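You operate a simulated robot arm through the tools that you are given. There is no shell and no other tool. Be economical: measure what you need, move in short steps, check, and stop when the job is done.

The job below is to be done with a simulated two-armed robot. You get a single attempt, and the scene is never put back.

JOB
On the top of the brown bench, fold the striped cloth in half, so that it is half as long.

It is judged by the outcome, as a careful person would: the job done as asked, and still so three seconds after it is handed in. It fails if anything else is knocked over, pushed out of place, dropped, spilled or broken. Flat cloth is picked up by pressing the open fingertips on it (5 to 10 N) and closing them slowly along it; thin cloth reads only 2 to 8 mm in the jaws.

ROBOT AND FRAMES
Two 7-joint arms with two-finger parallel grippers on one trunk, on a base that drives. Base frame: it is fixed to the floor where the robot stands at the start and does not move with it; the origin is under the middle of the robot, x ahead of it, y to its left, z up. Readings come in cm, degrees, newtons and seconds.
The left shoulder is at the start at [7, 13.4, 115.1], the right one opposite. Places, roughly: top of the brown bench [60, 0, 80]. Payload 1.57 kg a hand.
Tool frame (each hand has its own): the origin (TCP) lies between the finger pads and is the grasp point; the fingertips stand 3 cm ahead of it; z points along the fingers, y is the line along which they close. The gripper opens to 8 cm. The fingers are 1.7 cm wide and 1.2 cm thick; the gripper's body (4 by 8.2 cm) begins 8 cm behind the TCP.
Orientation is told as [roll, pitch, yaw] about the base's x, y, z axes, in that order, counted from this pose: with the fingers straight down and closing along the base's y, the tool's x points along the base's -x, its y along +y and its z along -z.

CONTROLS
- The arms move only by the tool send_rows. It takes "left_increments", "right_increments" or both (then of equal length, played together; a hand with none holds still); each is a list of rows, each an object (a shift or turn left out is 0, a gripper value left out holds the last) with "slide": the shift along the tool's x, y, z in cm, a list of three; "rot": the turn, a rotation vector about the tool's x, y, z in degrees, a list of three; "grip": the opening, from 0 (shut) to 1 (fully open). In form: [{"slide": [x, y, z], "rot": [wx, wy, wz], "grip": grip}, ...]. A call has 1 to 20 rows; each row shifts and turns the commanded pose from where the row before left it, along the tool's axes as they then stand. Rows are played at 5 a second. More than 5 cm and 8.6 degrees between two rows, or a gripper value outside its range, and nothing of the call is played. A pose out of reach is approached as far as the arm can. The call stops where the force on the tool passes 40 N (or 10 N more than at its start, if that is more) or the arm is blocked; 0.2 s more then pass. Each finger travels about 15.3 cm/s and halts on what it meets, pressing with about 43 N; the grip force reading is that of the motor and also rises with nothing between the fingers. The clock runs only during rows and for 0.2 s after the last one: add rows that do not move to give the fingers time. It gives the time, the measured TCP pose, the force on the tool (base axes), the opening and the grip force at its end, in the units of the frame above (readings bear some noise), and new pictures: "pictures" is both (left out), scene, wrist or none (wrist: the cameras of the hands that moved).
- Cameras (640 x 400 px; columns grow to the right, rows downward): "scene" is now at [12.29, 2.85, 135.85]; the picture's right is [0.35, -0.94, -0.00], its down [-0.71, -0.27, -0.65] and it looks along [0.61, 0.23, -0.76] (base axes); focal length 245 px, centre (320, 200). "left" rides on the left gripper at [7.2, 0.7, -12.2] in its tool frame; the picture's right is [-0.09, 1.00, 0.00], its down [-0.84, -0.08, -0.54] and it looks along [-0.54, -0.05, 0.84] (tool axes); focal length 238 px, centre (320, 200). "right" rides on the right gripper at [7.2, -0.7, -12.2] in its tool frame; the picture's right is [0.09, 1.00, 0.00], its down [-0.84, 0.08, -0.54] and it looks along [-0.54, 0.05, 0.84] (tool axes); focal length 238 px, centre (320, 200). There is no depth. A picture from a camera that has moved, and an enlarged one, comes with that camera's place and axes in the base frame and with its lens.
- move_column(by): slides the trunk up (or, below 0, down) by that many cm; the arms and the scene camera ride with it, the base frame stays. It gives what a move gives, with no picture.
- base_move(legs): drives the robot by 1 to 6 legs, each [ahead, left, turn to the left] in cm, cm and degrees, along the robot's own axes; the way and the turn of a leg run together, so that a leg with both is an arc; at most 150 cm and 180 degrees a leg. The arms and the cameras ride along, it lands a little off, and it stops where it bumps. It gives what a move gives, and a new picture of the scene camera.
- head_to(pan, tilt): turns the head with the scene camera to pan (to the left, within 86 degrees either way) and tilt (down, from -29 to 69), counted from straight ahead of the robot. It gives what a move gives, and a new picture of the scene camera.
- zoom(camera, box): a new picture of the part [left, top, right, bottom] of that camera's present view, enlarged. It takes no simulated time.
- finish_job(): hands the job in; it is judged then, once.

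Work in short steps. Places have to be worked out from the pictures, the camera data and where the tool is seen: move nearer, look again, correct. Check each grasp and each placing, and mend what went wrong. You have 120 turns and 170 pictures in all, those below and enlarged ones among them. Open the grippers and draw the arms clear of the work before you hand the job in, unless the task says otherwise; then end with one line.

The tools are called as name(argument=value, ...) on one line, values as JSON. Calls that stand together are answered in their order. send_rows: Moves the arms, as the interface text tells. Its arguments: {"type":"object","properties":{"left_increments":{"type":"array","items":{"type":"object","properties":{"slide":{"type":"array","items":{"type":"number"}},"rot":{"type":"array","items":{"type":"number"}},"grip":{"type":"number"}}}},"right_increments":{"type":"array","items":{"type":"object","properties":{"slide":{"type":"array","items":{"type":"number"}},"rot":{"type":"array","items":{"type":"number"}},"grip":{"type":"number"}}}},"pictures":{"type":"string","enum":["both","scene","wrist","none"]}},"required":[]} The other tools are called the same way: move_column (by) slides the trunk up or down; base_move (legs) drives the base; head_to (pan, tilt) turns the head that bears the scene camera; zoom (camera, box) takes an enlarged picture of a part of a camera's view; finish_job () hands the job in.

At the start:

```text
time: 0.0
left_ee_pos: [49.69, 19.79, 102.38]
left_tcp_rot: [0.0, 0.1, 0.0]
left_force: [0.3, 0.4, -0.2]
left_width: 8.0
left_grip_force: 0.0
right_ee_pos: [48.83, -20.61, 105.57]
right_tcp_rot: [0.0, 0.0, 0.0]
right_force: [0.3, 0.4, -0.3]
right_width: 8.0
right_grip_force: 0.0
trunk travel left (down, up): [-72.5, 21.5]
robot x, y, heading: [0.13, 0.1, 0.2]
head pan, tilt: [20.7, 49.3]
```

scene: 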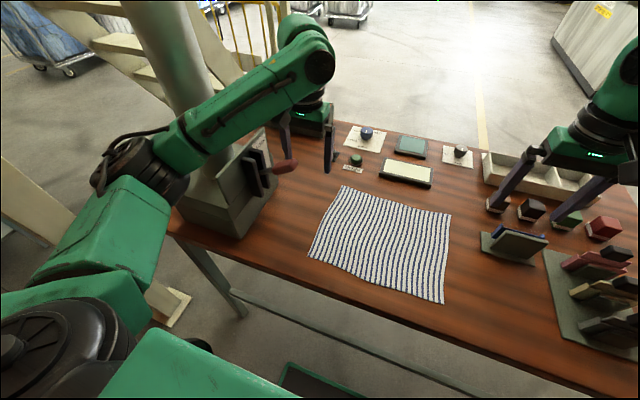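
right: 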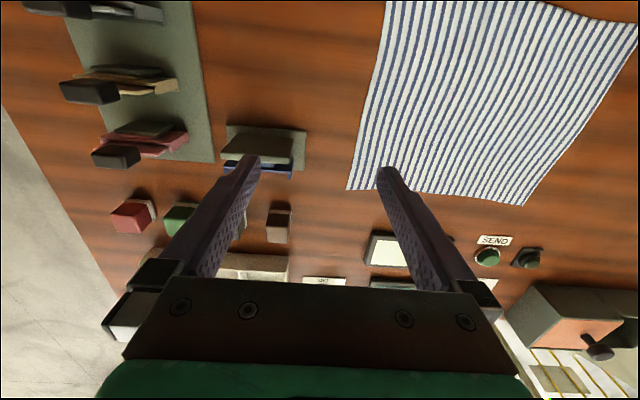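
left: 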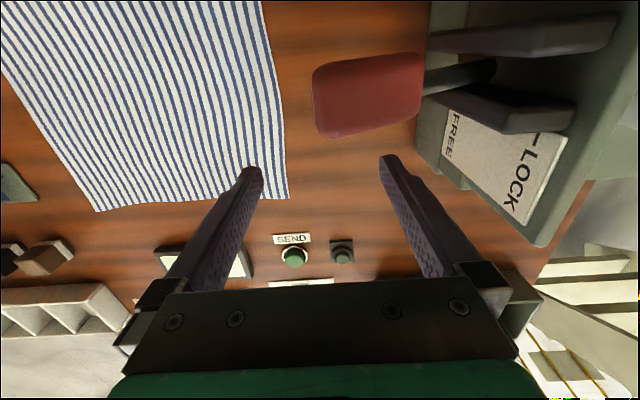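

The cloth measures about x 38.6–65.4 and y −17 to 15.5, so its long side runs along y. I plan to fold the right edge onto the left one. First I'll look down to check the clearance ahead of the base.

head_to(pan=0, tilt=69)

head_to(pan=-15, tilt=48)

```text
time: 0.8
left_ee_pos: [49.68, 19.83, 102.37]
left_tcp_rot: [0.0, 0.1, -0.1]
left_force: [0.2, 0.7, 1.0]
left_width: 7.99
left_grip_force: 0.2
right_ee_pos: [48.76, -20.62, 105.49]
right_tcp_rot: [0.0, 0.0, 0.0]
right_force: [0.3, 0.1, -0.6]
right_width: 7.98
right_grip_force: 0.0
trunk travel left (down, up): [-72.5, 21.5]
robot x, y, heading: [-0.17, 0.09, -0.0]
head pan, tilt: [0.0, 68.8]
camera scene: at [10.62, 0.11, 133.56], right [0.0, -1.0, 0.0], down [-0.93, 0.0, -0.36], along [0.36, 0.0, -0.93], focal length 245 px, centre (320, 200)
```

scene: 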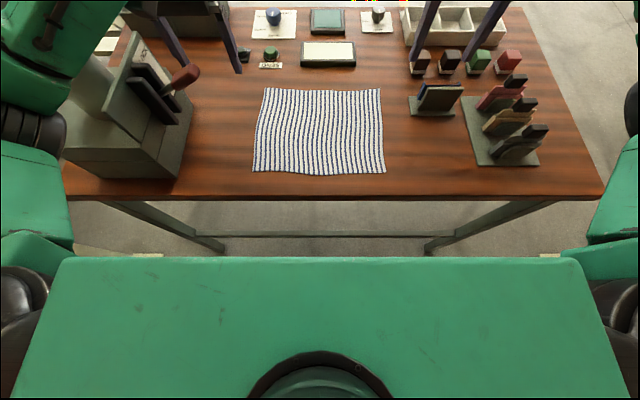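

```text
time: 1.7
left_ee_pos: [49.68, 19.74, 102.34]
left_tcp_rot: [-0.1, 0.1, 0.0]
left_force: [0.5, -1.3, 0.5]
left_width: 8.01
left_grip_force: 0.0
right_ee_pos: [48.81, -20.47, 105.53]
right_tcp_rot: [0.0, 0.0, 0.0]
right_force: [0.2, 0.2, -0.3]
right_width: 8.0
right_grip_force: 0.1
trunk travel left (down, up): [-72.5, 21.5]
robot x, y, heading: [0.29, 0.01, -0.0]
head pan, tilt: [-15.0, 48.0]
camera scene: at [12.63, -1.93, 136.02], right [-0.26, -0.97, 0.0], down [-0.72, 0.19, -0.67], along [0.65, -0.17, -0.74], focal length 245 px, centre (320, 200)
```

scene: 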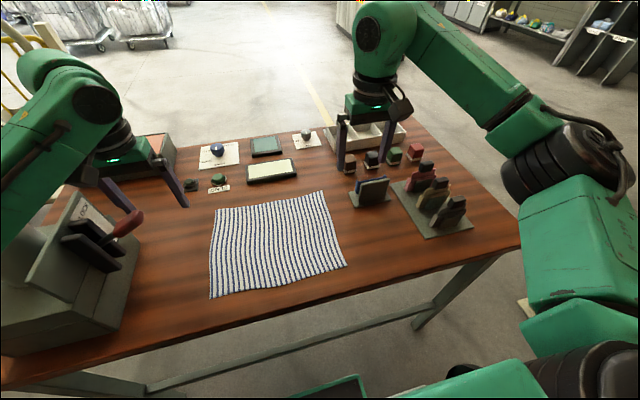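

The lever tip triangulates to about (44, 20, 104), so the left arm is close to it. I'll lift the left hand straight up and draw it back out of the way, then fold with the right arm alone.

send_rows(left_increments=[{"slide": [0, 0, -4]}, {"slide": [0, 0, -4]}, {"slide": [0, 0, -4]}, {"slide": [0, 0, -4]}, {"slide": [0, 0, -4]}, {"slide": [4, 0, 0]}, {"slide": [4, 0, 0]}, {"slide": [4, 0, 0]}, {"slide": [4, 0, 0]}, {}], pictures="scene")

```text
time: 3.9
left_ee_pos: [33.98, 19.69, 122.38]
left_tcp_rot: [0.0, 0.1, 0.0]
left_force: [0.2, 0.4, 0.4]
left_width: 8.02
left_grip_force: 0.0
right_ee_pos: [48.78, -20.6, 105.44]
right_tcp_rot: [0.0, 0.0, 0.0]
right_force: [-0.5, -0.3, -0.2]
right_width: 8.02
right_grip_force: 0.1
trunk travel left (down, up): [-72.5, 21.5]
robot x, y, heading: [-0.03, -0.19, 0.1]
head pan, tilt: [-15.0, 48.0]
camera scene: at [12.73, -1.97, 136.01], right [-0.26, -0.97, 0.0], down [-0.72, 0.19, -0.67], along [0.65, -0.17, -0.74], focal length 245 px, centre (320, 200)
```

scene: 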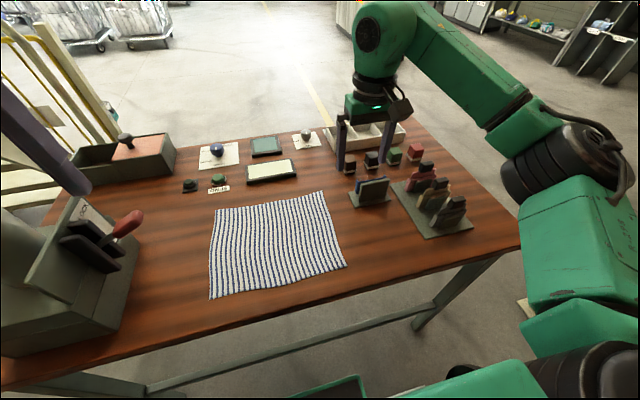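

The left hand is clear. I'll drive 8 cm forward, since the base front is at about x=22 and the bench legs at about 34. That puts the far corner within reach.

base_move(legs=[[8, 0, 0]])

head_to(pan=0, tilt=62)

```text
time: 4.9
left_ee_pos: [41.45, 19.82, 122.66]
left_tcp_rot: [0.0, -0.2, -0.1]
left_force: [0.6, 0.5, -0.1]
left_width: 8.0
left_grip_force: 0.1
right_ee_pos: [56.58, -20.57, 105.75]
right_tcp_rot: [0.0, -0.2, -0.1]
right_force: [-0.8, 0.2, -0.7]
right_width: 7.98
right_grip_force: 0.0
trunk travel left (down, up): [-72.5, 21.5]
robot x, y, heading: [8.01, 0.13, 0.0]
head pan, tilt: [-15.0, 48.0]
camera scene: at [20.25, -1.93, 136.06], right [-0.26, -0.97, 0.0], down [-0.72, 0.19, -0.67], along [0.65, -0.17, -0.74], focal length 245 px, centre (320, 200)
```

scene: 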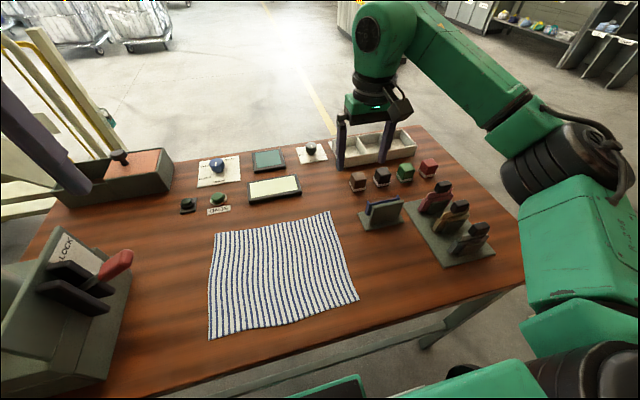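

```text
time: 5.7
left_ee_pos: [41.84, 19.71, 122.38]
left_tcp_rot: [0.1, 0.1, 0.0]
left_force: [0.0, 0.8, -0.1]
left_width: 8.03
left_grip_force: 0.0
right_ee_pos: [56.95, -20.56, 105.54]
right_tcp_rot: [0.1, 0.1, 0.0]
right_force: [0.4, 0.3, 0.1]
right_width: 8.0
right_grip_force: 0.1
trunk travel left (down, up): [-72.5, 21.5]
robot x, y, heading: [8.02, -0.27, -0.1]
head pan, tilt: [0.0, 62.0]
camera scene: at [19.54, 0.08, 134.26], right [0.0, -1.0, 0.0], down [-0.88, 0.0, -0.47], along [0.47, 0.0, -0.88], focal length 245 px, centre (320, 200)
```

scene: 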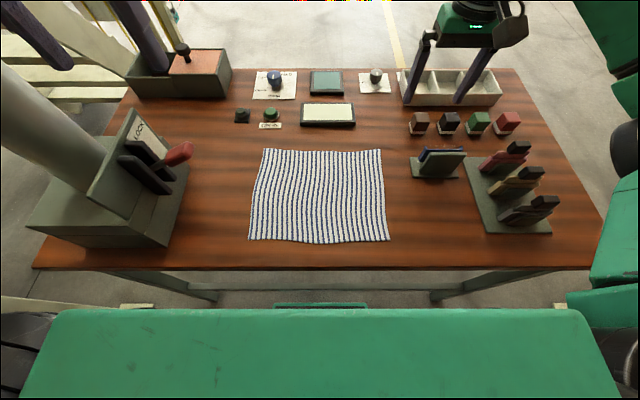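

The cloth corners come out as A (64.8, 15.9), B (64.8, −17.2), C (38.1, −16.1) and D (38.3, 16.6). I've switched direction: the right arm folds the left edge onto the right edge, which gives the wrist the better flip. I'll pull the left hand back further and bring the right hand above corner A.

send_rows(left_increments=[{"slide": [4, 0, -2]}, {"slide": [4, 0, -2]}, {"slide": [3, 0, -2]}], pictures="none")

send_rows(right_increments=[{"slide": [-1, 4.5, 0], "grip": 0.35}, {"slide": [-1, 4.5, 0]}, {"slide": [-1, 4.5, 0]}, {"slide": [-1, 4.5, 0]}, {"slide": [-1, 4.5, 0]}, {"slide": [-1, 4.5, 0]}, {"slide": [0, 4.5, 0]}, {"slide": [0, 2.2, 0]}, {}, {}])

```text
time: 6.5
left_ee_pos: [32.6, 16.39, 125.39]
left_tcp_rot: [0.0, 0.0, 0.0]
left_force: [-0.1, -0.3, -0.3]
left_width: 7.98
left_grip_force: 0.0
left hand out of reach, approached as far as the arm can: row 2, 3
right_ee_pos: [56.88, -20.67, 105.55]
right_tcp_rot: [0.1, -0.1, 0.0]
right_force: [0.9, -0.2, -0.6]
right_width: 8.03
right_grip_force: 0.0
trunk travel left (down, up): [-72.5, 21.5]
robot x, y, heading: [7.94, 0.19, 0.0]
head pan, tilt: [0.0, 62.0]
```

```text
time: 8.7
left_ee_pos: [32.38, 16.61, 125.31]
left_tcp_rot: [0.0, 0.0, 0.0]
left_force: [-0.1, 0.4, 0.2]
left_width: 8.03
left_grip_force: 0.0
right_ee_pos: [60.01, 7.78, 104.71]
right_tcp_rot: [0.0, -0.1, 0.2]
right_force: [0.9, 0.3, 0.8]
right_width: 2.8
right_grip_force: 0.0
right hand out of reach, approached as far as the arm can: row 6, 7, 8
trunk travel left (down, up): [-72.5, 21.5]
robot x, y, heading: [7.9, 0.2, 0.0]
head pan, tilt: [0.0, 62.0]
camera scene: at [19.39, 0.11, 134.27], right [0.0, -1.0, 0.0], down [-0.88, 0.0, -0.47], along [0.47, 0.0, -0.88], focal length 245 px, centre (320, 200)
camera right: at [52.86, 7.03, 116.76], right [-0.09, 1.0, 0.0], down [0.84, 0.08, 0.54], along [0.54, 0.05, -0.84], focal length 238 px, centre (320, 200)
```

scene: 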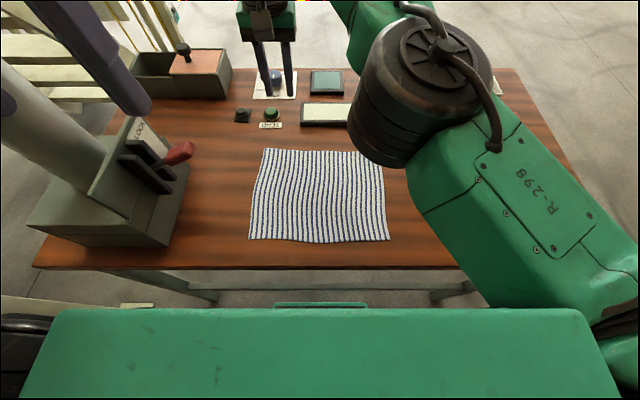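
right: 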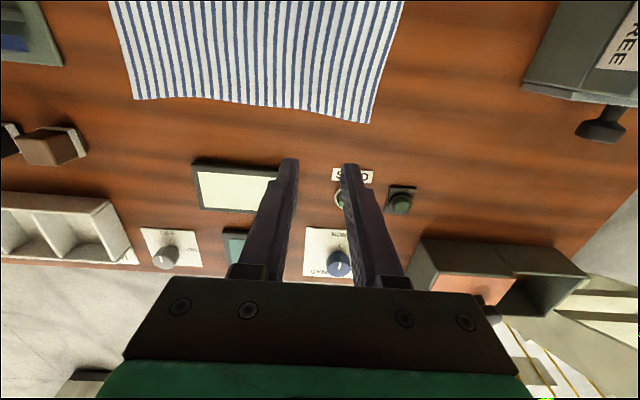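

The right arm runs out of reach by a few centimetres. I'll drive 4 cm further, which still leaves room before the rail, and tilt the fingers 24° forward to gain reach.

base_move(legs=[[4, 0, 0]])

send_rows(right_increments=[{"rot": [0, -8, 0]}, {"rot": [0, -8, 0]}, {"rot": [0, -8, 0]}, {}, {}])

```text
time: 9.6
left_ee_pos: [35.71, 16.57, 125.64]
left_tcp_rot: [0.0, -0.4, -0.1]
left_force: [-0.7, -0.3, 0.6]
left_width: 7.99
left_grip_force: 0.2
right_ee_pos: [63.44, 7.7, 104.92]
right_tcp_rot: [0.0, -0.4, 0.1]
right_force: [0.0, -0.7, 0.1]
right_width: 2.82
right_grip_force: 0.1
trunk travel left (down, up): [-72.5, 21.5]
robot x, y, heading: [11.63, -0.15, -0.1]
head pan, tilt: [0.0, 62.0]
camera scene: at [22.66, 0.09, 134.34], right [0.0, -1.0, 0.0], down [-0.88, 0.0, -0.47], along [0.47, 0.0, -0.88], focal length 245 px, centre (320, 200)
```

scene: 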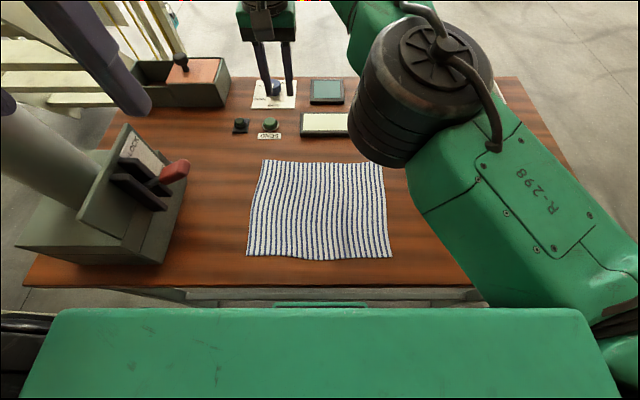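

```text
time: 10.8
left_ee_pos: [36.27, 16.61, 125.44]
left_tcp_rot: [0.0, 0.0, -0.1]
left_force: [0.3, -0.2, -0.2]
left_width: 8.02
left_grip_force: 0.1
right_ee_pos: [63.77, 7.84, 104.67]
right_tcp_rot: [0.1, -24.1, 0.0]
right_force: [0.2, 0.1, 0.6]
right_width: 2.81
right_grip_force: 0.1
trunk travel left (down, up): [-72.5, 21.5]
robot x, y, heading: [11.74, -0.02, 0.2]
head pan, tilt: [0.0, 62.0]
camera scene: at [23.27, 0.13, 134.27], right [0.0, -1.0, 0.0], down [-0.88, 0.0, -0.47], along [0.47, 0.0, -0.88], focal length 245 px, centre (320, 200)
camera right: at [52.41, 7.04, 112.83], right [-0.09, 1.0, -0.04], down [0.54, 0.08, 0.84], along [0.84, 0.05, -0.55], focal length 238 px, centre (320, 200)
```

scene: 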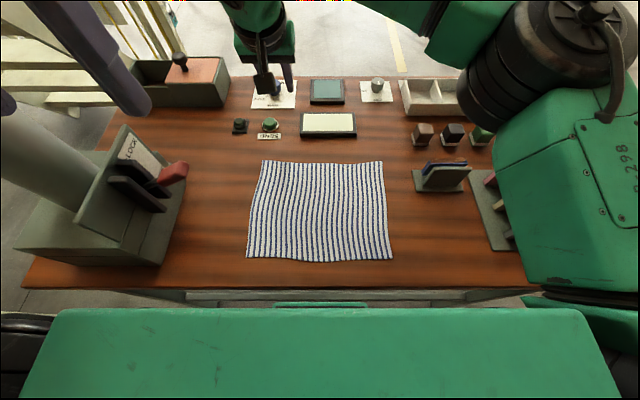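
right: 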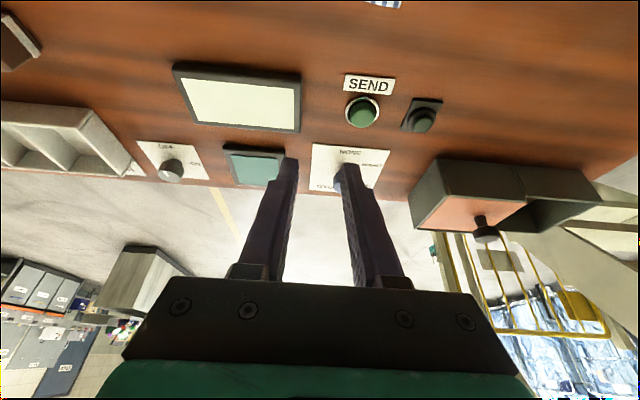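

The reach is now good, with the TCP at (63.8, 7.8, 104.7). I'll move down to hover a few centimetres above corner A.

send_rows(right_increments=[{"slide": [1.86, 1.06, 3.1]}, {"slide": [1.86, 1.06, 3.1]}, {"slide": [1.86, 1.06, 3.1]}, {"slide": [1.86, 1.06, 3.1]}, {"slide": [1.86, 1.06, 3.1]}, {}, {}])

```text
time: 12.0
left_ee_pos: [36.26, 16.4, 125.47]
left_tcp_rot: [0.1, -0.1, 0.1]
left_force: [0.5, -0.4, -0.3]
left_width: 8.03
left_grip_force: 0.0
right_ee_pos: [61.71, 12.62, 88.1]
right_tcp_rot: [-0.1, -24.3, -0.1]
right_force: [0.1, -0.2, 0.2]
right_width: 2.79
right_grip_force: 0.1
trunk travel left (down, up): [-72.5, 21.5]
robot x, y, heading: [11.8, -0.08, -0.1]
head pan, tilt: [0.0, 62.0]
stopped in row 5 (right hand): the force on the tool passed its limit (the readings are from after the stop); the commanded pose is now the measured one
camera scene: at [23.01, -0.04, 134.29], right [0.0, -1.0, 0.0], down [-0.88, 0.0, -0.47], along [0.47, 0.0, -0.88], focal length 245 px, centre (320, 200)
camera right: at [50.27, 11.96, 96.2], right [-0.08, 1.0, -0.04], down [0.54, 0.08, 0.84], along [0.84, 0.05, -0.54], focal length 238 px, centre (320, 200)
```

scene: 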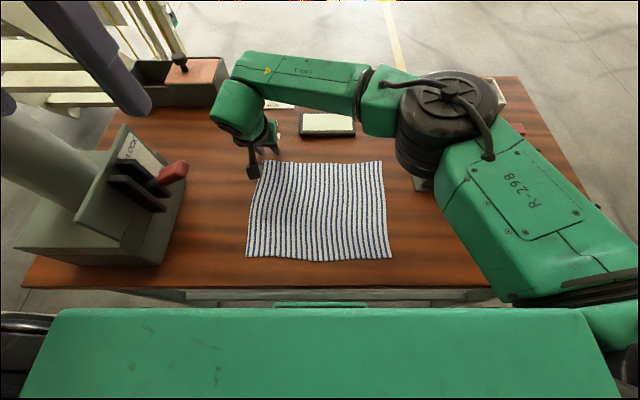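
right: 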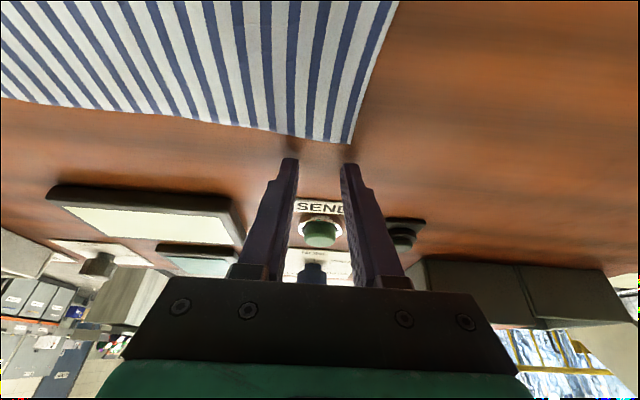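

Contact came with the fingertips at z≈85.3. Triangulating across the camera positions also puts the top at z≈85, so that is where the bench surface is. The corrected corners are A (60.7, 14.4), B (60.7, −15.6), C (36.4, −14.7) and D (36.6, 15.0). I'll raise the hand, set it vertical again and hover over the corner A grasp point.

send_rows(right_increments=[{"slide": [-1.63, 0, -3.66]}, {"rot": [0, 8, 0]}, {"rot": [0, 8, 0]}, {"rot": [0, 8, 0]}, {"slide": [2.5, -0.9, 0]}, {}, {}], pictures="wrist")

```text
time: 13.6
left_ee_pos: [36.49, 16.57, 125.47]
left_tcp_rot: [-0.1, 0.0, 0.0]
left_force: [0.6, 0.7, -0.7]
left_width: 7.97
left_grip_force: 0.0
right_ee_pos: [59.18, 11.53, 91.95]
right_tcp_rot: [-0.2, -0.1, -0.1]
right_force: [-0.2, 0.4, -0.2]
right_width: 2.8
right_grip_force: 0.1
right hand out of reach, approached as far as the arm can: row 4
trunk travel left (down, up): [-72.5, 21.5]
robot x, y, heading: [12.0, -0.15, 0.1]
head pan, tilt: [0.0, 62.0]
camera right: at [51.92, 10.86, 104.08], right [-0.09, 1.0, 0.0], down [0.84, 0.08, 0.54], along [0.54, 0.05, -0.84], focal length 238 px, centre (320, 200)
```

right: 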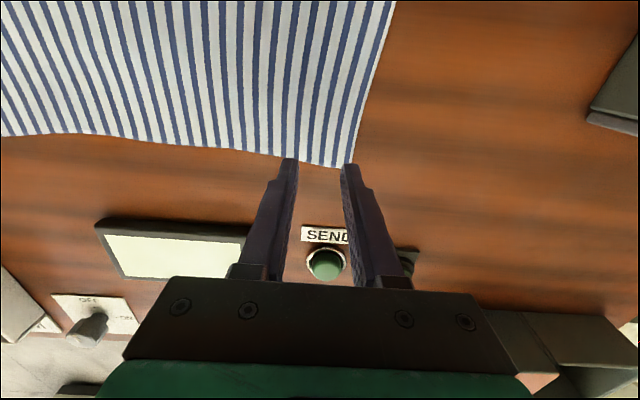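

Corner A refines to (60.7, 13.7). I'll shift 0.6 cm inward and come down to just above the cloth.

send_rows(right_increments=[{"slide": [0, -0.6, 1]}, {"slide": [0, 0, 1]}, {"slide": [0, 0, 1]}, {"slide": [0, 0, 0.4]}, {}, {}], pictures="wrist")

```text
time: 15.0
left_ee_pos: [36.45, 16.51, 125.5]
left_tcp_rot: [0.0, -0.1, -0.1]
left_force: [0.3, 0.7, 0.5]
left_width: 8.01
left_grip_force: 0.0
right_ee_pos: [59.02, 10.92, 88.58]
right_tcp_rot: [-0.1, -0.1, 0.0]
right_force: [0.5, 0.1, 0.1]
right_width: 2.8
right_grip_force: 0.0
trunk travel left (down, up): [-72.5, 21.5]
robot x, y, heading: [12.15, 0.19, -0.1]
head pan, tilt: [0.0, 62.0]
camera right: at [51.96, 10.23, 100.64], right [-0.09, 1.0, 0.0], down [0.84, 0.08, 0.54], along [0.54, 0.05, -0.84], focal length 238 px, centre (320, 200)
```

right: 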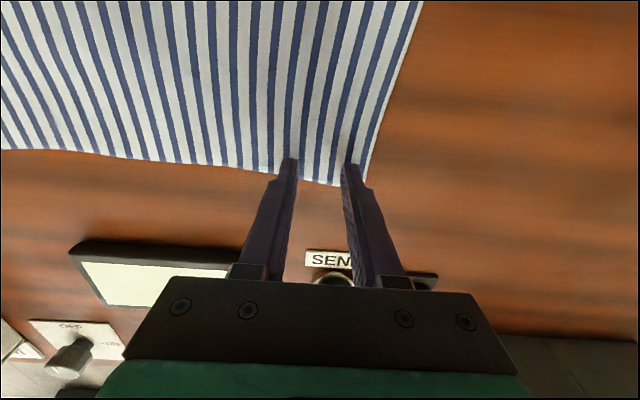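

The fingers straddle the cloth just inside the corner. I'll press down in small steps.

send_rows(right_increments=[{"slide": [0, 0, 0.15]}, {"slide": [0, 0, 0.15]}, {"slide": [0, 0, 0.1]}, {}, {}], pictures="none")

```text
time: 16.2
left_ee_pos: [36.5, 16.59, 125.36]
left_tcp_rot: [0.0, 0.0, 0.1]
left_force: [-0.9, 0.3, -0.8]
left_width: 8.0
left_grip_force: 0.1
right_ee_pos: [59.12, 10.89, 88.19]
right_tcp_rot: [0.0, -0.1, -0.1]
right_force: [-0.3, 0.2, 1.1]
right_width: 2.78
right_grip_force: 0.0
trunk travel left (down, up): [-72.5, 21.5]
robot x, y, heading: [12.19, 0.04, 0.0]
head pan, tilt: [0.0, 62.0]
```

No firm contact yet, so I'll keep stepping down.

send_rows(right_increments=[{"slide": [0, 0, 0.1]}, {}, {"slide": [0, 0, 0.1]}, {}, {}], pictures="none")

```text
time: 17.4
left_ee_pos: [36.19, 16.52, 125.38]
left_tcp_rot: [0.0, -0.1, 0.0]
left_force: [0.6, -0.7, 0.3]
left_width: 8.01
left_grip_force: 0.1
right_ee_pos: [58.98, 10.84, 88.04]
right_tcp_rot: [-0.1, -0.3, -0.1]
right_force: [3.9, -0.1, 17.4]
right_width: 2.8
right_grip_force: 0.2
trunk travel left (down, up): [-72.5, 21.5]
robot x, y, heading: [12.0, -0.28, 0.1]
head pan, tilt: [0.0, 62.0]
```

The reading is 17 N, a little too firm. I'll ease up 0.07 cm and close slowly.

send_rows(right_increments=[{"slide": [0, 0, -0.07]}, {}, {"grip": 0.3}, {"grip": 0.26}, {"grip": 0.22}, {"grip": 0.18}, {"grip": 0.14}, {"grip": 0.1}, {"grip": 0.07}, {"grip": 0.04}, {"grip": 0.02}, {"grip": 0}, {}, {}, {}], pictures="wrist")

```text
time: 20.6
left_ee_pos: [36.28, 16.59, 125.51]
left_tcp_rot: [0.0, -0.1, 0.1]
left_force: [-0.4, -0.9, 0.0]
left_width: 8.01
left_grip_force: 0.1
right_ee_pos: [58.89, 10.77, 88.1]
right_tcp_rot: [-0.1, -0.2, -0.1]
right_force: [-0.7, 1.5, 10.6]
right_width: 0.02
right_grip_force: 20.6
trunk travel left (down, up): [-72.5, 21.5]
robot x, y, heading: [12.06, -0.28, -0.1]
head pan, tilt: [0.0, 62.0]
camera right: at [51.8, 10.21, 100.23], right [-0.09, 1.0, 0.0], down [0.83, 0.08, 0.54], along [0.54, 0.05, -0.84], focal length 238 px, centre (320, 200)
```

right: 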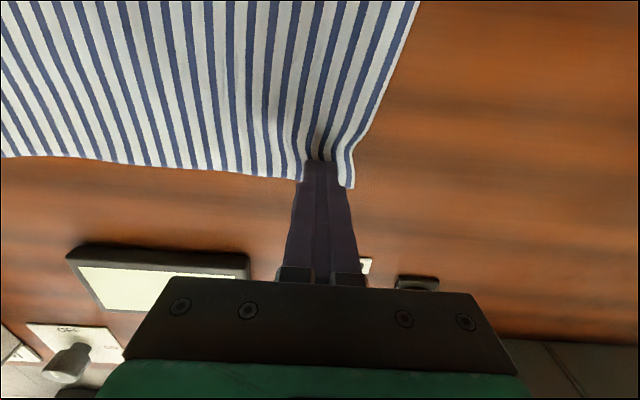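

The width reads 0.02 cm, so the cloth probably slipped out. A small lift will confirm.

send_rows(right_increments=[{"slide": [0, 0, -1]}, {"slide": [0, 0, -1]}, {}], pictures="wrist")

```text
time: 21.4
left_ee_pos: [36.51, 16.68, 125.45]
left_tcp_rot: [0.0, 0.0, 0.0]
left_force: [0.1, 0.2, -0.3]
left_width: 8.01
left_grip_force: 0.1
right_ee_pos: [59.11, 10.93, 90.05]
right_tcp_rot: [-0.2, -0.1, -0.1]
right_force: [1.1, 1.3, 0.2]
right_width: 0.01
right_grip_force: 21.2
trunk travel left (down, up): [-72.5, 21.5]
robot x, y, heading: [12.13, -0.13, -0.2]
head pan, tilt: [0.0, 62.0]
camera right: at [51.99, 10.24, 102.19], right [-0.09, 1.0, 0.0], down [0.84, 0.08, 0.54], along [0.54, 0.05, -0.84], focal length 238 px, centre (320, 200)
```

right: 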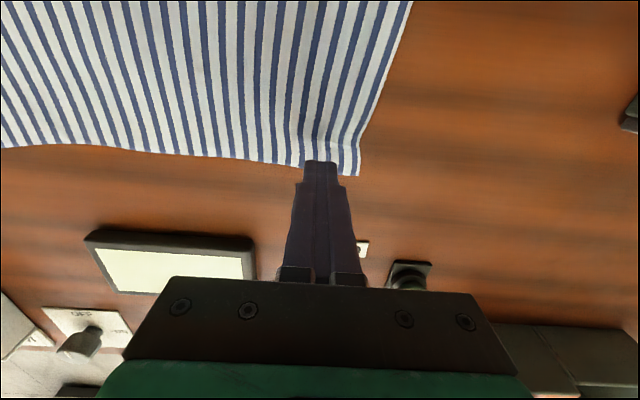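

The cloth wasn't held, although a ridge did form. I'll retry with a wider opening and slower closing, slightly further in.

send_rows(right_increments=[{"slide": [0.5, -0.8, 0], "grip": 0.6}, {}, {}, {"slide": [0, 0, 1]}, {"slide": [0, 0, 0.9]}, {}, {"slide": [0, 0, 0.05]}, {}, {}], pictures="wrist")

```text
time: 23.4
left_ee_pos: [36.34, 16.55, 125.49]
left_tcp_rot: [0.0, 0.1, -0.1]
left_force: [0.6, -0.4, 0.1]
left_width: 8.01
left_grip_force: 0.2
right_ee_pos: [58.59, 10.07, 88.14]
right_tcp_rot: [-0.1, -0.2, -0.1]
right_force: [1.1, -0.1, 2.5]
right_width: 4.79
right_grip_force: 0.1
trunk travel left (down, up): [-72.5, 21.5]
robot x, y, heading: [12.2, -0.02, -0.3]
head pan, tilt: [0.0, 62.0]
camera right: at [51.45, 9.44, 100.25], right [-0.09, 1.0, 0.0], down [0.84, 0.08, 0.54], along [0.54, 0.05, -0.84], focal length 238 px, centre (320, 200)
```

right: 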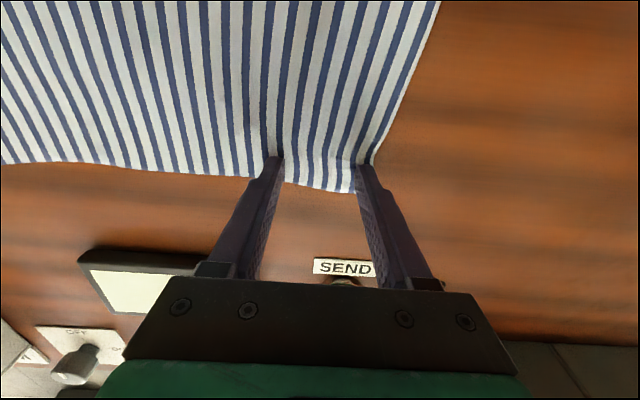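

Contact is light, so I'll press a little more and close slowly.

send_rows(right_increments=[{"slide": [0, 0, 0.07]}, {}, {"grip": 0.55}, {"grip": 0.5}, {"grip": 0.45}, {"grip": 0.4}, {"grip": 0.35}, {"grip": 0.3}, {"grip": 0.25}, {}, {}], pictures="wrist")

```text
time: 25.8
left_ee_pos: [36.27, 16.66, 125.46]
left_tcp_rot: [0.1, 0.0, 0.0]
left_force: [-0.7, -0.2, -0.3]
left_width: 8.01
left_grip_force: 0.0
right_ee_pos: [58.44, 10.13, 88.11]
right_tcp_rot: [-0.2, -0.2, -0.2]
right_force: [-0.4, -0.2, 9.9]
right_width: 1.81
right_grip_force: 0.0
trunk travel left (down, up): [-72.5, 21.5]
robot x, y, heading: [11.85, -0.12, -0.4]
head pan, tilt: [0.0, 62.0]
camera right: at [51.33, 9.4, 100.23], right [-0.09, 1.0, 0.0], down [0.83, 0.08, 0.54], along [0.54, 0.05, -0.84], focal length 238 px, centre (320, 200)
```

right: 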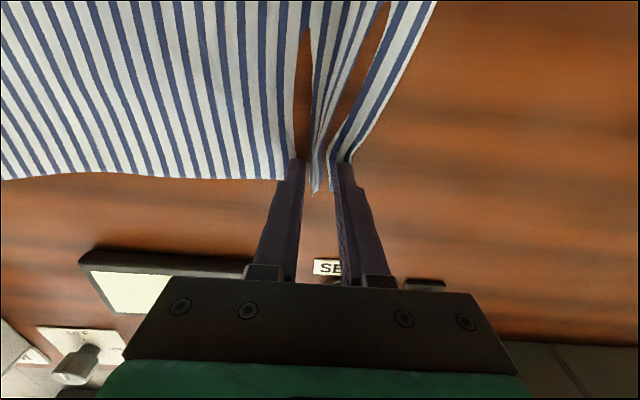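

A tall ridge now stands between the fingers. I'll finish closing slowly.

send_rows(right_increments=[{"grip": 0.21}, {"grip": 0.17}, {"grip": 0.13}, {"grip": 0.1}, {"grip": 0.07}, {"grip": 0.04}, {"grip": 0.0}, {}, {}, {}], pictures="wrist")

```text
time: 28.0
left_ee_pos: [36.24, 16.5, 125.57]
left_tcp_rot: [0.1, -0.1, -0.1]
left_force: [0.0, -1.1, -0.2]
left_width: 7.97
left_grip_force: 0.1
right_ee_pos: [58.58, 9.9, 88.14]
right_tcp_rot: [-0.2, -0.2, -0.2]
right_force: [0.1, -1.8, 9.9]
right_width: 0.2
right_grip_force: 23.5
trunk travel left (down, up): [-72.5, 21.5]
robot x, y, heading: [12.17, 0.16, 0.1]
head pan, tilt: [0.0, 62.0]
camera right: at [51.33, 9.36, 100.23], right [-0.09, 1.0, 0.0], down [0.83, 0.08, 0.54], along [0.54, 0.05, -0.84], focal length 238 px, centre (320, 200)
```

right: 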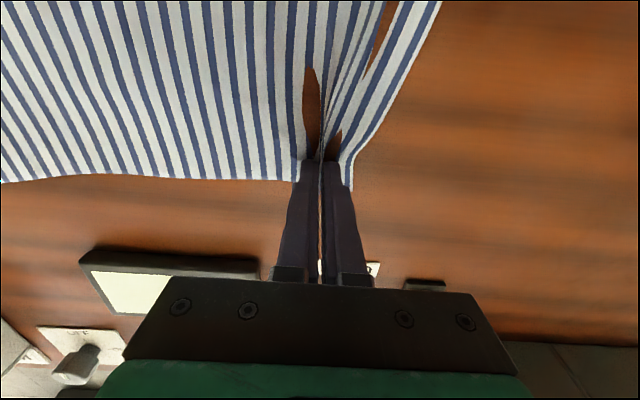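

The cloth is held, with the width at 0.2 cm. I'll lift along an arc towards the right.

send_rows(right_increments=[{"slide": [0, -0.3, -1]}, {"slide": [0, -0.5, -1.3]}, {"slide": [0, -0.8, -1.5]}, {"slide": [0, -1, -1.5]}, {"slide": [0, -1.5, -1.5]}, {"slide": [0, -1.7, -1.2]}, {"slide": [0, -2, -1]}, {"slide": [0, -2, -0.5]}, {}])

```text
time: 30.0
left_ee_pos: [36.4, 16.5, 125.42]
left_tcp_rot: [-0.1, 0.0, 0.0]
left_force: [0.2, 0.4, 0.3]
left_width: 7.98
left_grip_force: 0.0
right_ee_pos: [58.66, 0.36, 97.53]
right_tcp_rot: [-0.2, -0.1, 0.0]
right_force: [0.6, -0.7, 1.2]
right_width: 0.21
right_grip_force: 23.7
trunk travel left (down, up): [-72.5, 21.5]
robot x, y, heading: [11.8, 0.38, 0.1]
head pan, tilt: [0.0, 62.0]
camera scene: at [23.36, 0.15, 134.27], right [0.0, -1.0, 0.0], down [-0.88, 0.0, -0.47], along [0.47, 0.0, -0.88], focal length 245 px, centre (320, 200)
camera right: at [51.43, -0.32, 109.67], right [-0.09, 1.0, 0.0], down [0.84, 0.08, 0.54], along [0.54, 0.05, -0.84], focal length 238 px, centre (320, 200)
```

scene: 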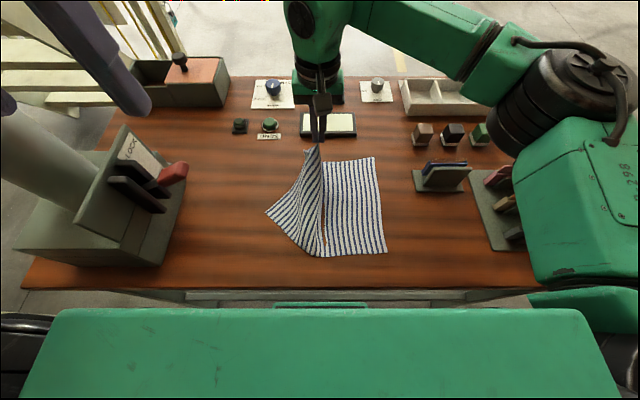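
right: 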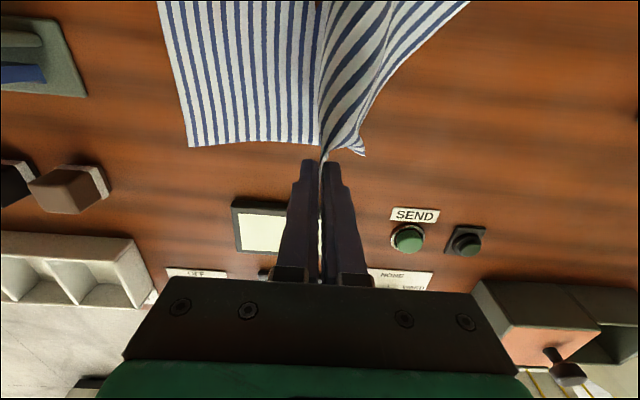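

The cloth follows well, and its right edge now lies near y≈−13.5. I'll carry on across while leaning the hand 30° to flip the hem.

send_rows(right_increments=[{"slide": [0, -2, 0]}, {"slide": [0, -2, 0]}, {"rot": [-7.5, 0, 0]}, {"rot": [-7.5, 0, 0]}, {"rot": [-7.5, 0, 0]}, {"rot": [-7.5, 0, 0]}, {"slide": [0, -1.9, -0.71]}, {"slide": [0, -1.9, -0.71]}, {"slide": [0, -1.9, -0.71]}, {}])

```text
time: 32.2
left_ee_pos: [36.48, 16.64, 125.46]
left_tcp_rot: [-0.1, 0.0, 0.0]
left_force: [0.2, 0.4, -0.2]
left_width: 7.99
left_grip_force: 0.1
right_ee_pos: [58.46, -9.68, 96.56]
right_tcp_rot: [29.9, -0.1, -0.1]
right_force: [-0.4, -0.5, -0.2]
right_width: 0.18
right_grip_force: 23.8
trunk travel left (down, up): [-72.5, 21.5]
robot x, y, heading: [12.1, -0.18, -0.2]
head pan, tilt: [0.0, 62.0]
camera scene: at [23.35, 0.13, 134.27], right [0.0, -1.0, 0.0], down [-0.88, 0.0, -0.47], along [0.47, 0.0, -0.88], focal length 245 px, centre (320, 200)
camera right: at [51.42, -16.35, 106.69], right [-0.09, 0.86, 0.5], down [0.84, -0.2, 0.51], along [0.54, 0.46, -0.7], focal length 238 px, centre (320, 200)
```

scene: 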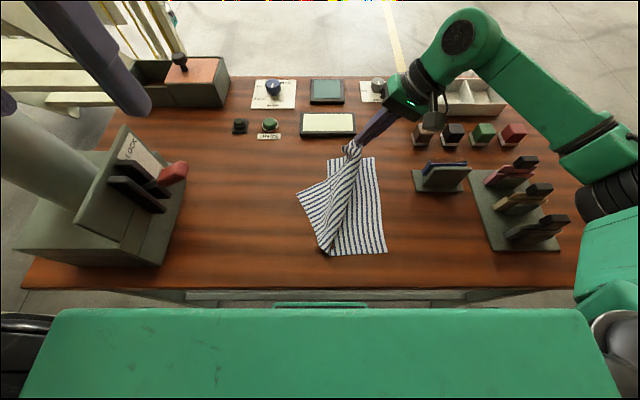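
right: 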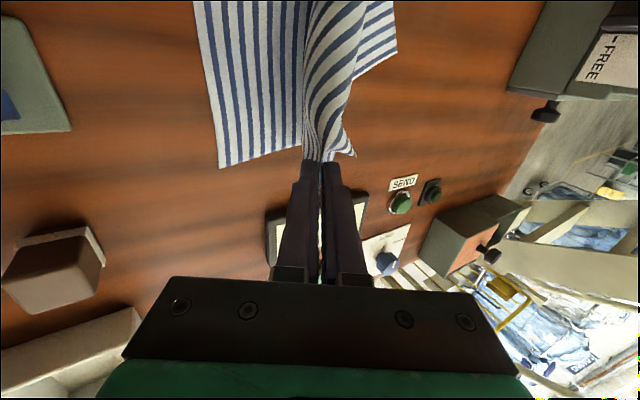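

I'll lower the corner toward B, with the pinch at about y −12 and x 59.7.

send_rows(right_increments=[{"slide": [-0.4, -1.5, 0.9]}, {"slide": [-0.4, -1.5, 1]}, {"slide": [-0.4, -1.5, 1]}, {"slide": [0, -1.2, 1]}, {"slide": [0, -1.1, 0.9]}, {}])

```text
time: 33.6
left_ee_pos: [36.41, 16.53, 125.46]
left_tcp_rot: [0.0, 0.0, 0.0]
left_force: [0.9, -0.1, 0.0]
left_width: 8.03
left_grip_force: 0.0
right_ee_pos: [59.81, -13.3, 89.07]
right_tcp_rot: [29.9, -0.2, 0.0]
right_force: [0.4, 0.2, 0.8]
right_width: 0.21
right_grip_force: 23.3
trunk travel left (down, up): [-72.5, 21.5]
robot x, y, heading: [11.96, -0.53, -0.1]
head pan, tilt: [0.0, 62.0]
camera scene: at [23.34, 0.1, 134.27], right [0.0, -1.0, 0.0], down [-0.88, 0.0, -0.47], along [0.47, 0.0, -0.88], focal length 245 px, centre (320, 200)
camera right: at [52.61, -19.88, 99.17], right [-0.09, 0.86, 0.5], down [0.83, -0.2, 0.51], along [0.54, 0.46, -0.7], focal length 238 px, centre (320, 200)
```

scene: 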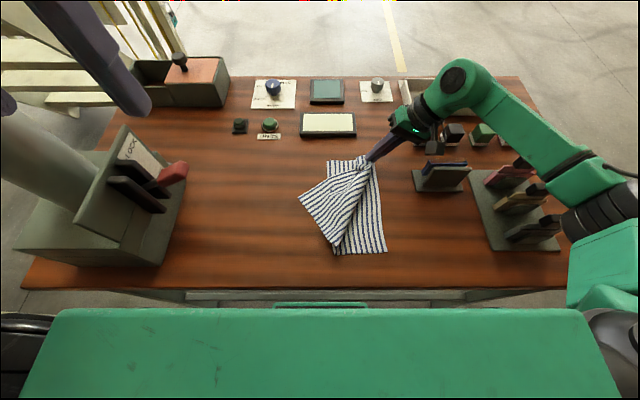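
right: 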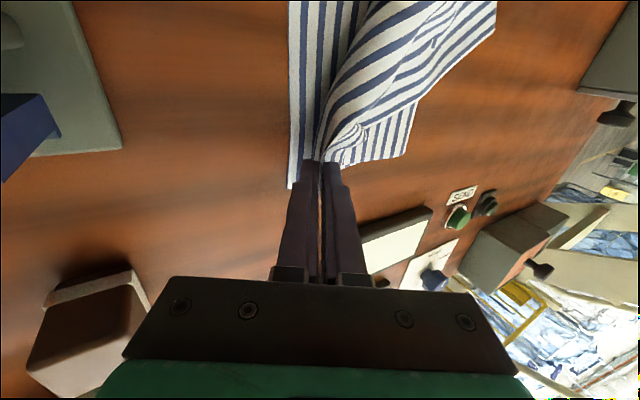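

I'll zoom in on the placement.

zoom(camera="scene", box=[280, 130, 440, 270])

zoom(camera="right", box=[240, 60, 440, 220])

```text
2.86 times, centred on (360, 200) of scene
camera zoom: at [23.34, 0.1, 134.27], right [0.0, -1.0, 0.0], down [-0.88, 0.0, -0.47], along [0.47, 0.0, -0.88], focal length 701 px, centre (206, 200)
```

zoom: 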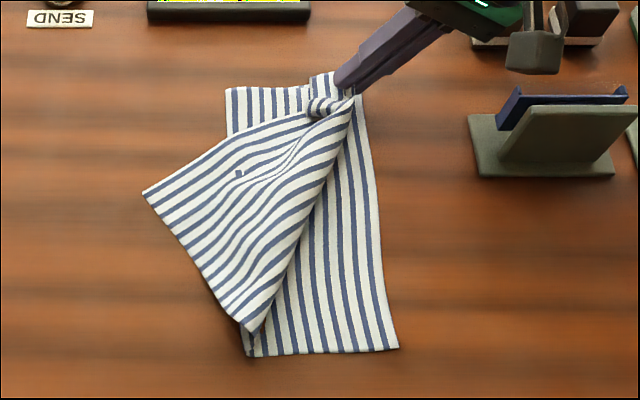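

```text
2.50 times, centred on (340, 140) of right
camera zoom: at [52.61, -19.88, 99.17], right [-0.09, 0.86, 0.5], down [0.83, -0.2, 0.51], along [0.54, 0.46, -0.7], focal length 596 px, centre (270, 350)
```

zoom: 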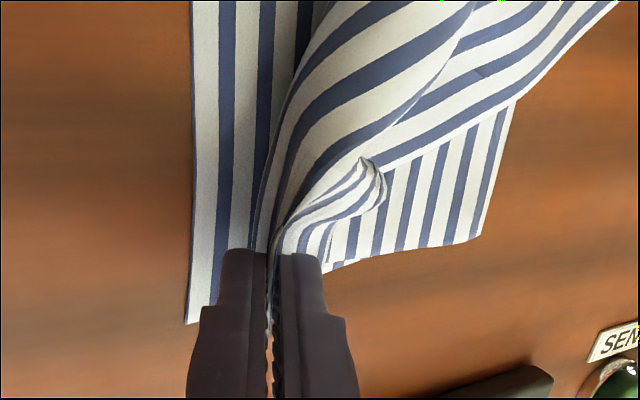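

The hem tail is curled back on the +y side, which I can tidy later. I'll lower a little and open the fingers a bit.

send_rows(right_increments=[{"slide": [0, -0.25, 0.43]}, {}, {"grip": 0.1}, {"grip": 0.2}, {}, {}, {"slide": [0, 0, -1.5]}, {"slide": [0, 0, -2]}, {"slide": [0, 0, -3]}, {"slide": [0, 0, -3]}, {}])

```text
time: 36.0
left_ee_pos: [36.47, 16.57, 125.5]
left_tcp_rot: [0.0, 0.1, 0.1]
left_force: [-0.7, -0.7, 0.1]
left_width: 8.01
left_grip_force: 0.0
right_ee_pos: [59.62, -17.98, 96.84]
right_tcp_rot: [29.9, -0.1, -0.1]
right_force: [-0.1, 0.5, 0.0]
right_width: 1.6
right_grip_force: 0.2
trunk travel left (down, up): [-72.5, 21.5]
robot x, y, heading: [11.9, -0.26, 0.0]
head pan, tilt: [0.0, 62.0]
camera scene: at [23.36, 0.1, 134.27], right [0.0, -1.0, 0.0], down [-0.88, 0.0, -0.47], along [0.47, 0.0, -0.88], focal length 245 px, centre (320, 200)
camera right: at [52.54, -24.62, 107.0], right [-0.09, 0.86, 0.5], down [0.84, -0.2, 0.51], along [0.54, 0.46, -0.7], focal length 238 px, centre (320, 200)
```

scene: 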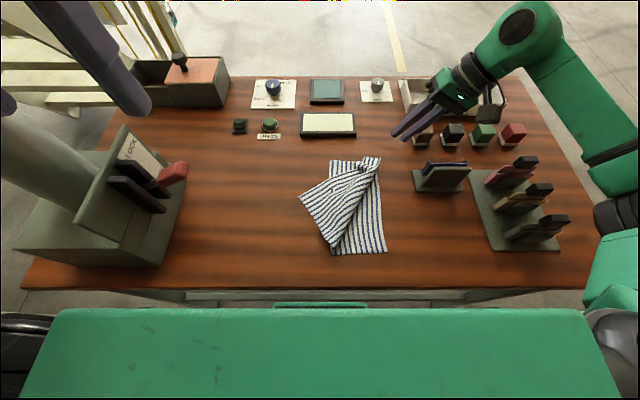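
right: 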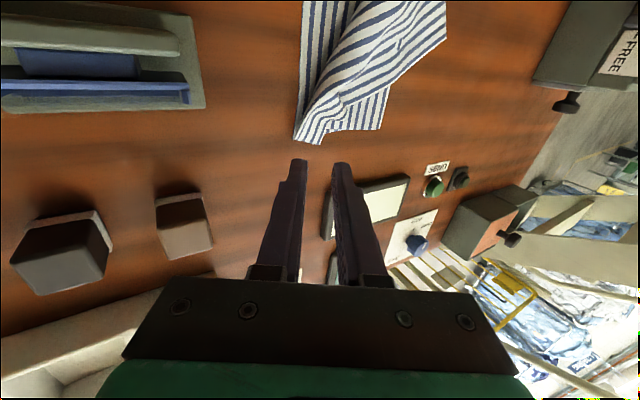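

zoom(camera="scene", box=[280, 140, 420, 270])

zoom(camera="right", box=[260, 0, 480, 170])

```text
3.08 times, centred on (350, 205) of scene
camera zoom: at [23.36, 0.1, 134.27], right [0.0, -1.0, 0.0], down [-0.88, 0.0, -0.47], along [0.47, 0.0, -0.88], focal length 755 px, centre (228, 185)
```

zoom: 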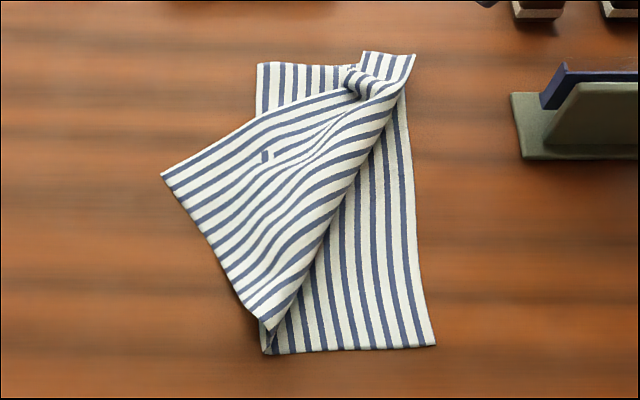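

```text
2.35 times, centred on (370, 85) of right
camera zoom: at [52.54, -24.62, 107.0], right [-0.09, 0.86, 0.5], down [0.84, -0.2, 0.51], along [0.54, 0.46, -0.7], focal length 561 px, centre (202, 471)
```

zoom: 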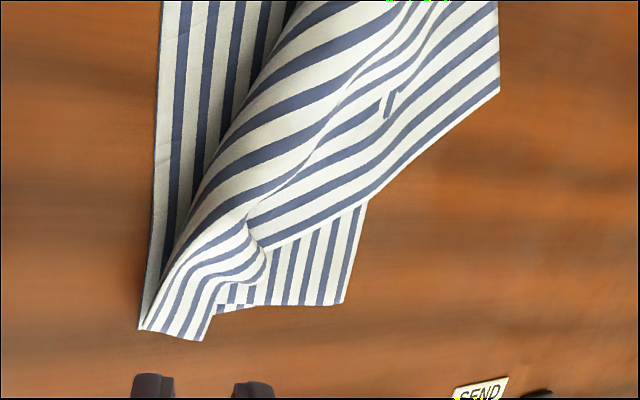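

Corner A sits at B with a curled hem, to be smoothed later. Corner D is at about (50.2, 4.8) with its tip pointing +y. I'll straighten the hand, yaw it 76° and hover over D to pinch across the corner.

send_rows(right_increments=[{"rot": [7.5, 0, 0]}, {"rot": [7.5, 0, 0]}, {"rot": [7.5, 0, 0]}, {"rot": [7.5, 0, 0]}, {"slide": [2.1, 4, 0], "grip": 0.5}, {"slide": [2.1, 4, 0]}, {"slide": [2.1, 4, 0]}, {"slide": [2.1, 4, 0]}, {"slide": [2, 3.9, 0]}, {"rot": [0, 0, -8.45]}, {"rot": [0, 0, -8.45]}, {"rot": [0, 0, -8.45]}, {"rot": [0, 0, -8.45]}, {"rot": [0, 0, -8.45]}, {"rot": [0, 0, -8.45]}, {"rot": [0, 0, -8.45]}, {"rot": [0, 0, -8.45]}, {"rot": [0, 0, -8.45]}, {}])

```text
time: 40.0
left_ee_pos: [36.33, 16.6, 125.44]
left_tcp_rot: [0.0, 0.0, -0.1]
left_force: [0.1, -0.4, 0.1]
left_width: 8.03
left_grip_force: 0.1
right_ee_pos: [49.36, 1.77, 96.69]
right_tcp_rot: [-0.2, 0.0, 64.0]
right_force: [-0.6, -0.1, -0.2]
right_width: 3.97
right_grip_force: 0.1
right hand out of reach, approached as far as the arm can: row 17, 18
trunk travel left (down, up): [-72.5, 21.5]
robot x, y, heading: [12.02, 0.33, 0.1]
head pan, tilt: [0.0, 62.0]
camera scene: at [23.34, 0.09, 134.27], right [0.0, -1.0, 0.0], down [-0.88, 0.0, -0.47], along [0.47, 0.0, -0.88], focal length 245 px, centre (320, 200)
camera right: at [46.95, -4.92, 108.85], right [-0.94, 0.35, 0.0], down [0.29, 0.79, 0.54], along [0.19, 0.51, -0.84], focal length 238 px, centre (320, 200)
```

scene: 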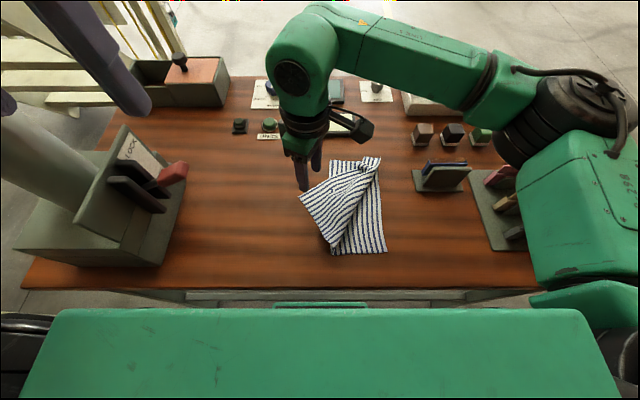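
right: 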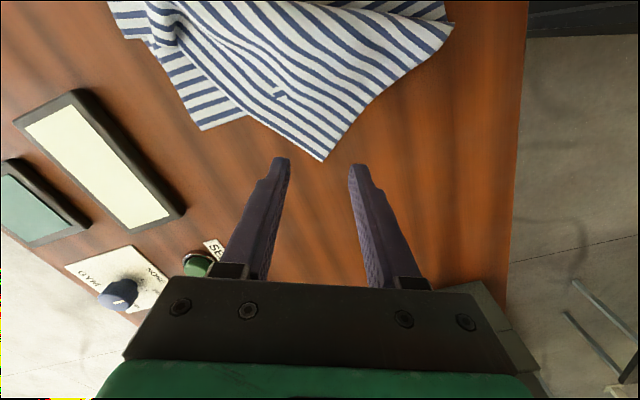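

The corner is confirmed at (50.3, 4.7). I'll centre on it and come down to near contact.

send_rows(right_increments=[{"slide": [-0.3, 0.4, 2]}, {"slide": [0, 0, 2]}, {"slide": [0, 0, 2]}, {"slide": [0, 0, 2]}, {"slide": [0, 0, 0.3]}, {}, {}], pictures="wrist")

```text
time: 41.6
left_ee_pos: [36.5, 16.63, 125.49]
left_tcp_rot: [0.0, 0.0, 0.0]
left_force: [0.0, 0.1, 0.9]
left_width: 8.0
left_grip_force: 0.1
right_ee_pos: [49.05, 2.46, 88.36]
right_tcp_rot: [-0.2, 0.0, 64.1]
right_force: [0.2, -0.7, -0.4]
right_width: 4.01
right_grip_force: 0.0
trunk travel left (down, up): [-72.5, 21.5]
robot x, y, heading: [11.83, 0.01, 0.0]
head pan, tilt: [0.0, 62.0]
camera right: at [46.64, -4.38, 100.49], right [-0.94, 0.35, 0.0], down [0.3, 0.79, 0.54], along [0.19, 0.51, -0.84], focal length 238 px, centre (320, 200)
```

right: 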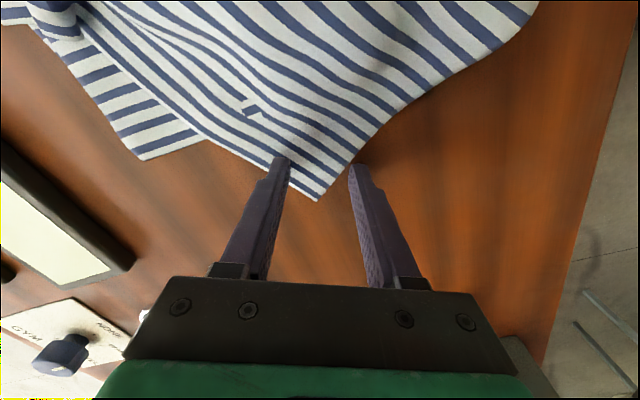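

The fingers are too near the tip, so I'll move 0.9 cm inward and centre, then press.

send_rows(right_increments=[{"slide": [0.9, -0.3, 0]}, {}, {"slide": [0, 0, 0.15]}, {"slide": [0, 0, 0.1]}, {}, {}], pictures="wrist")

```text
time: 43.0
left_ee_pos: [36.46, 16.54, 125.47]
left_tcp_rot: [0.0, 0.0, 0.0]
left_force: [0.2, 0.7, -0.6]
left_width: 7.98
left_grip_force: 0.1
right_ee_pos: [48.98, 1.44, 88.21]
right_tcp_rot: [-0.1, 0.0, 64.1]
right_force: [-0.3, 0.4, 2.2]
right_width: 3.99
right_grip_force: 0.1
trunk travel left (down, up): [-72.5, 21.5]
robot x, y, heading: [12.15, 0.11, 0.0]
head pan, tilt: [0.0, 62.0]
camera right: at [46.5, -5.31, 100.28], right [-0.94, 0.35, 0.0], down [0.29, 0.79, 0.54], along [0.19, 0.51, -0.84], focal length 238 px, centre (320, 200)
```

right: 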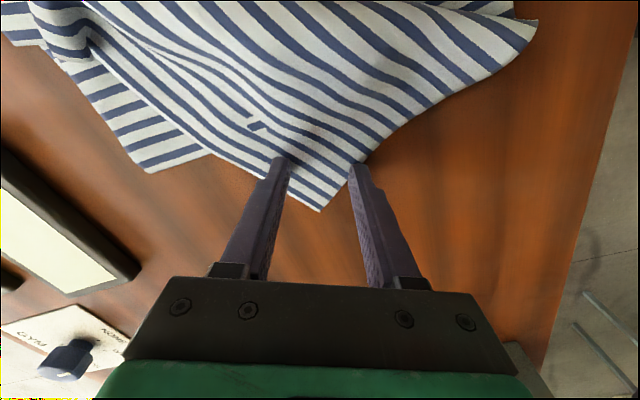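

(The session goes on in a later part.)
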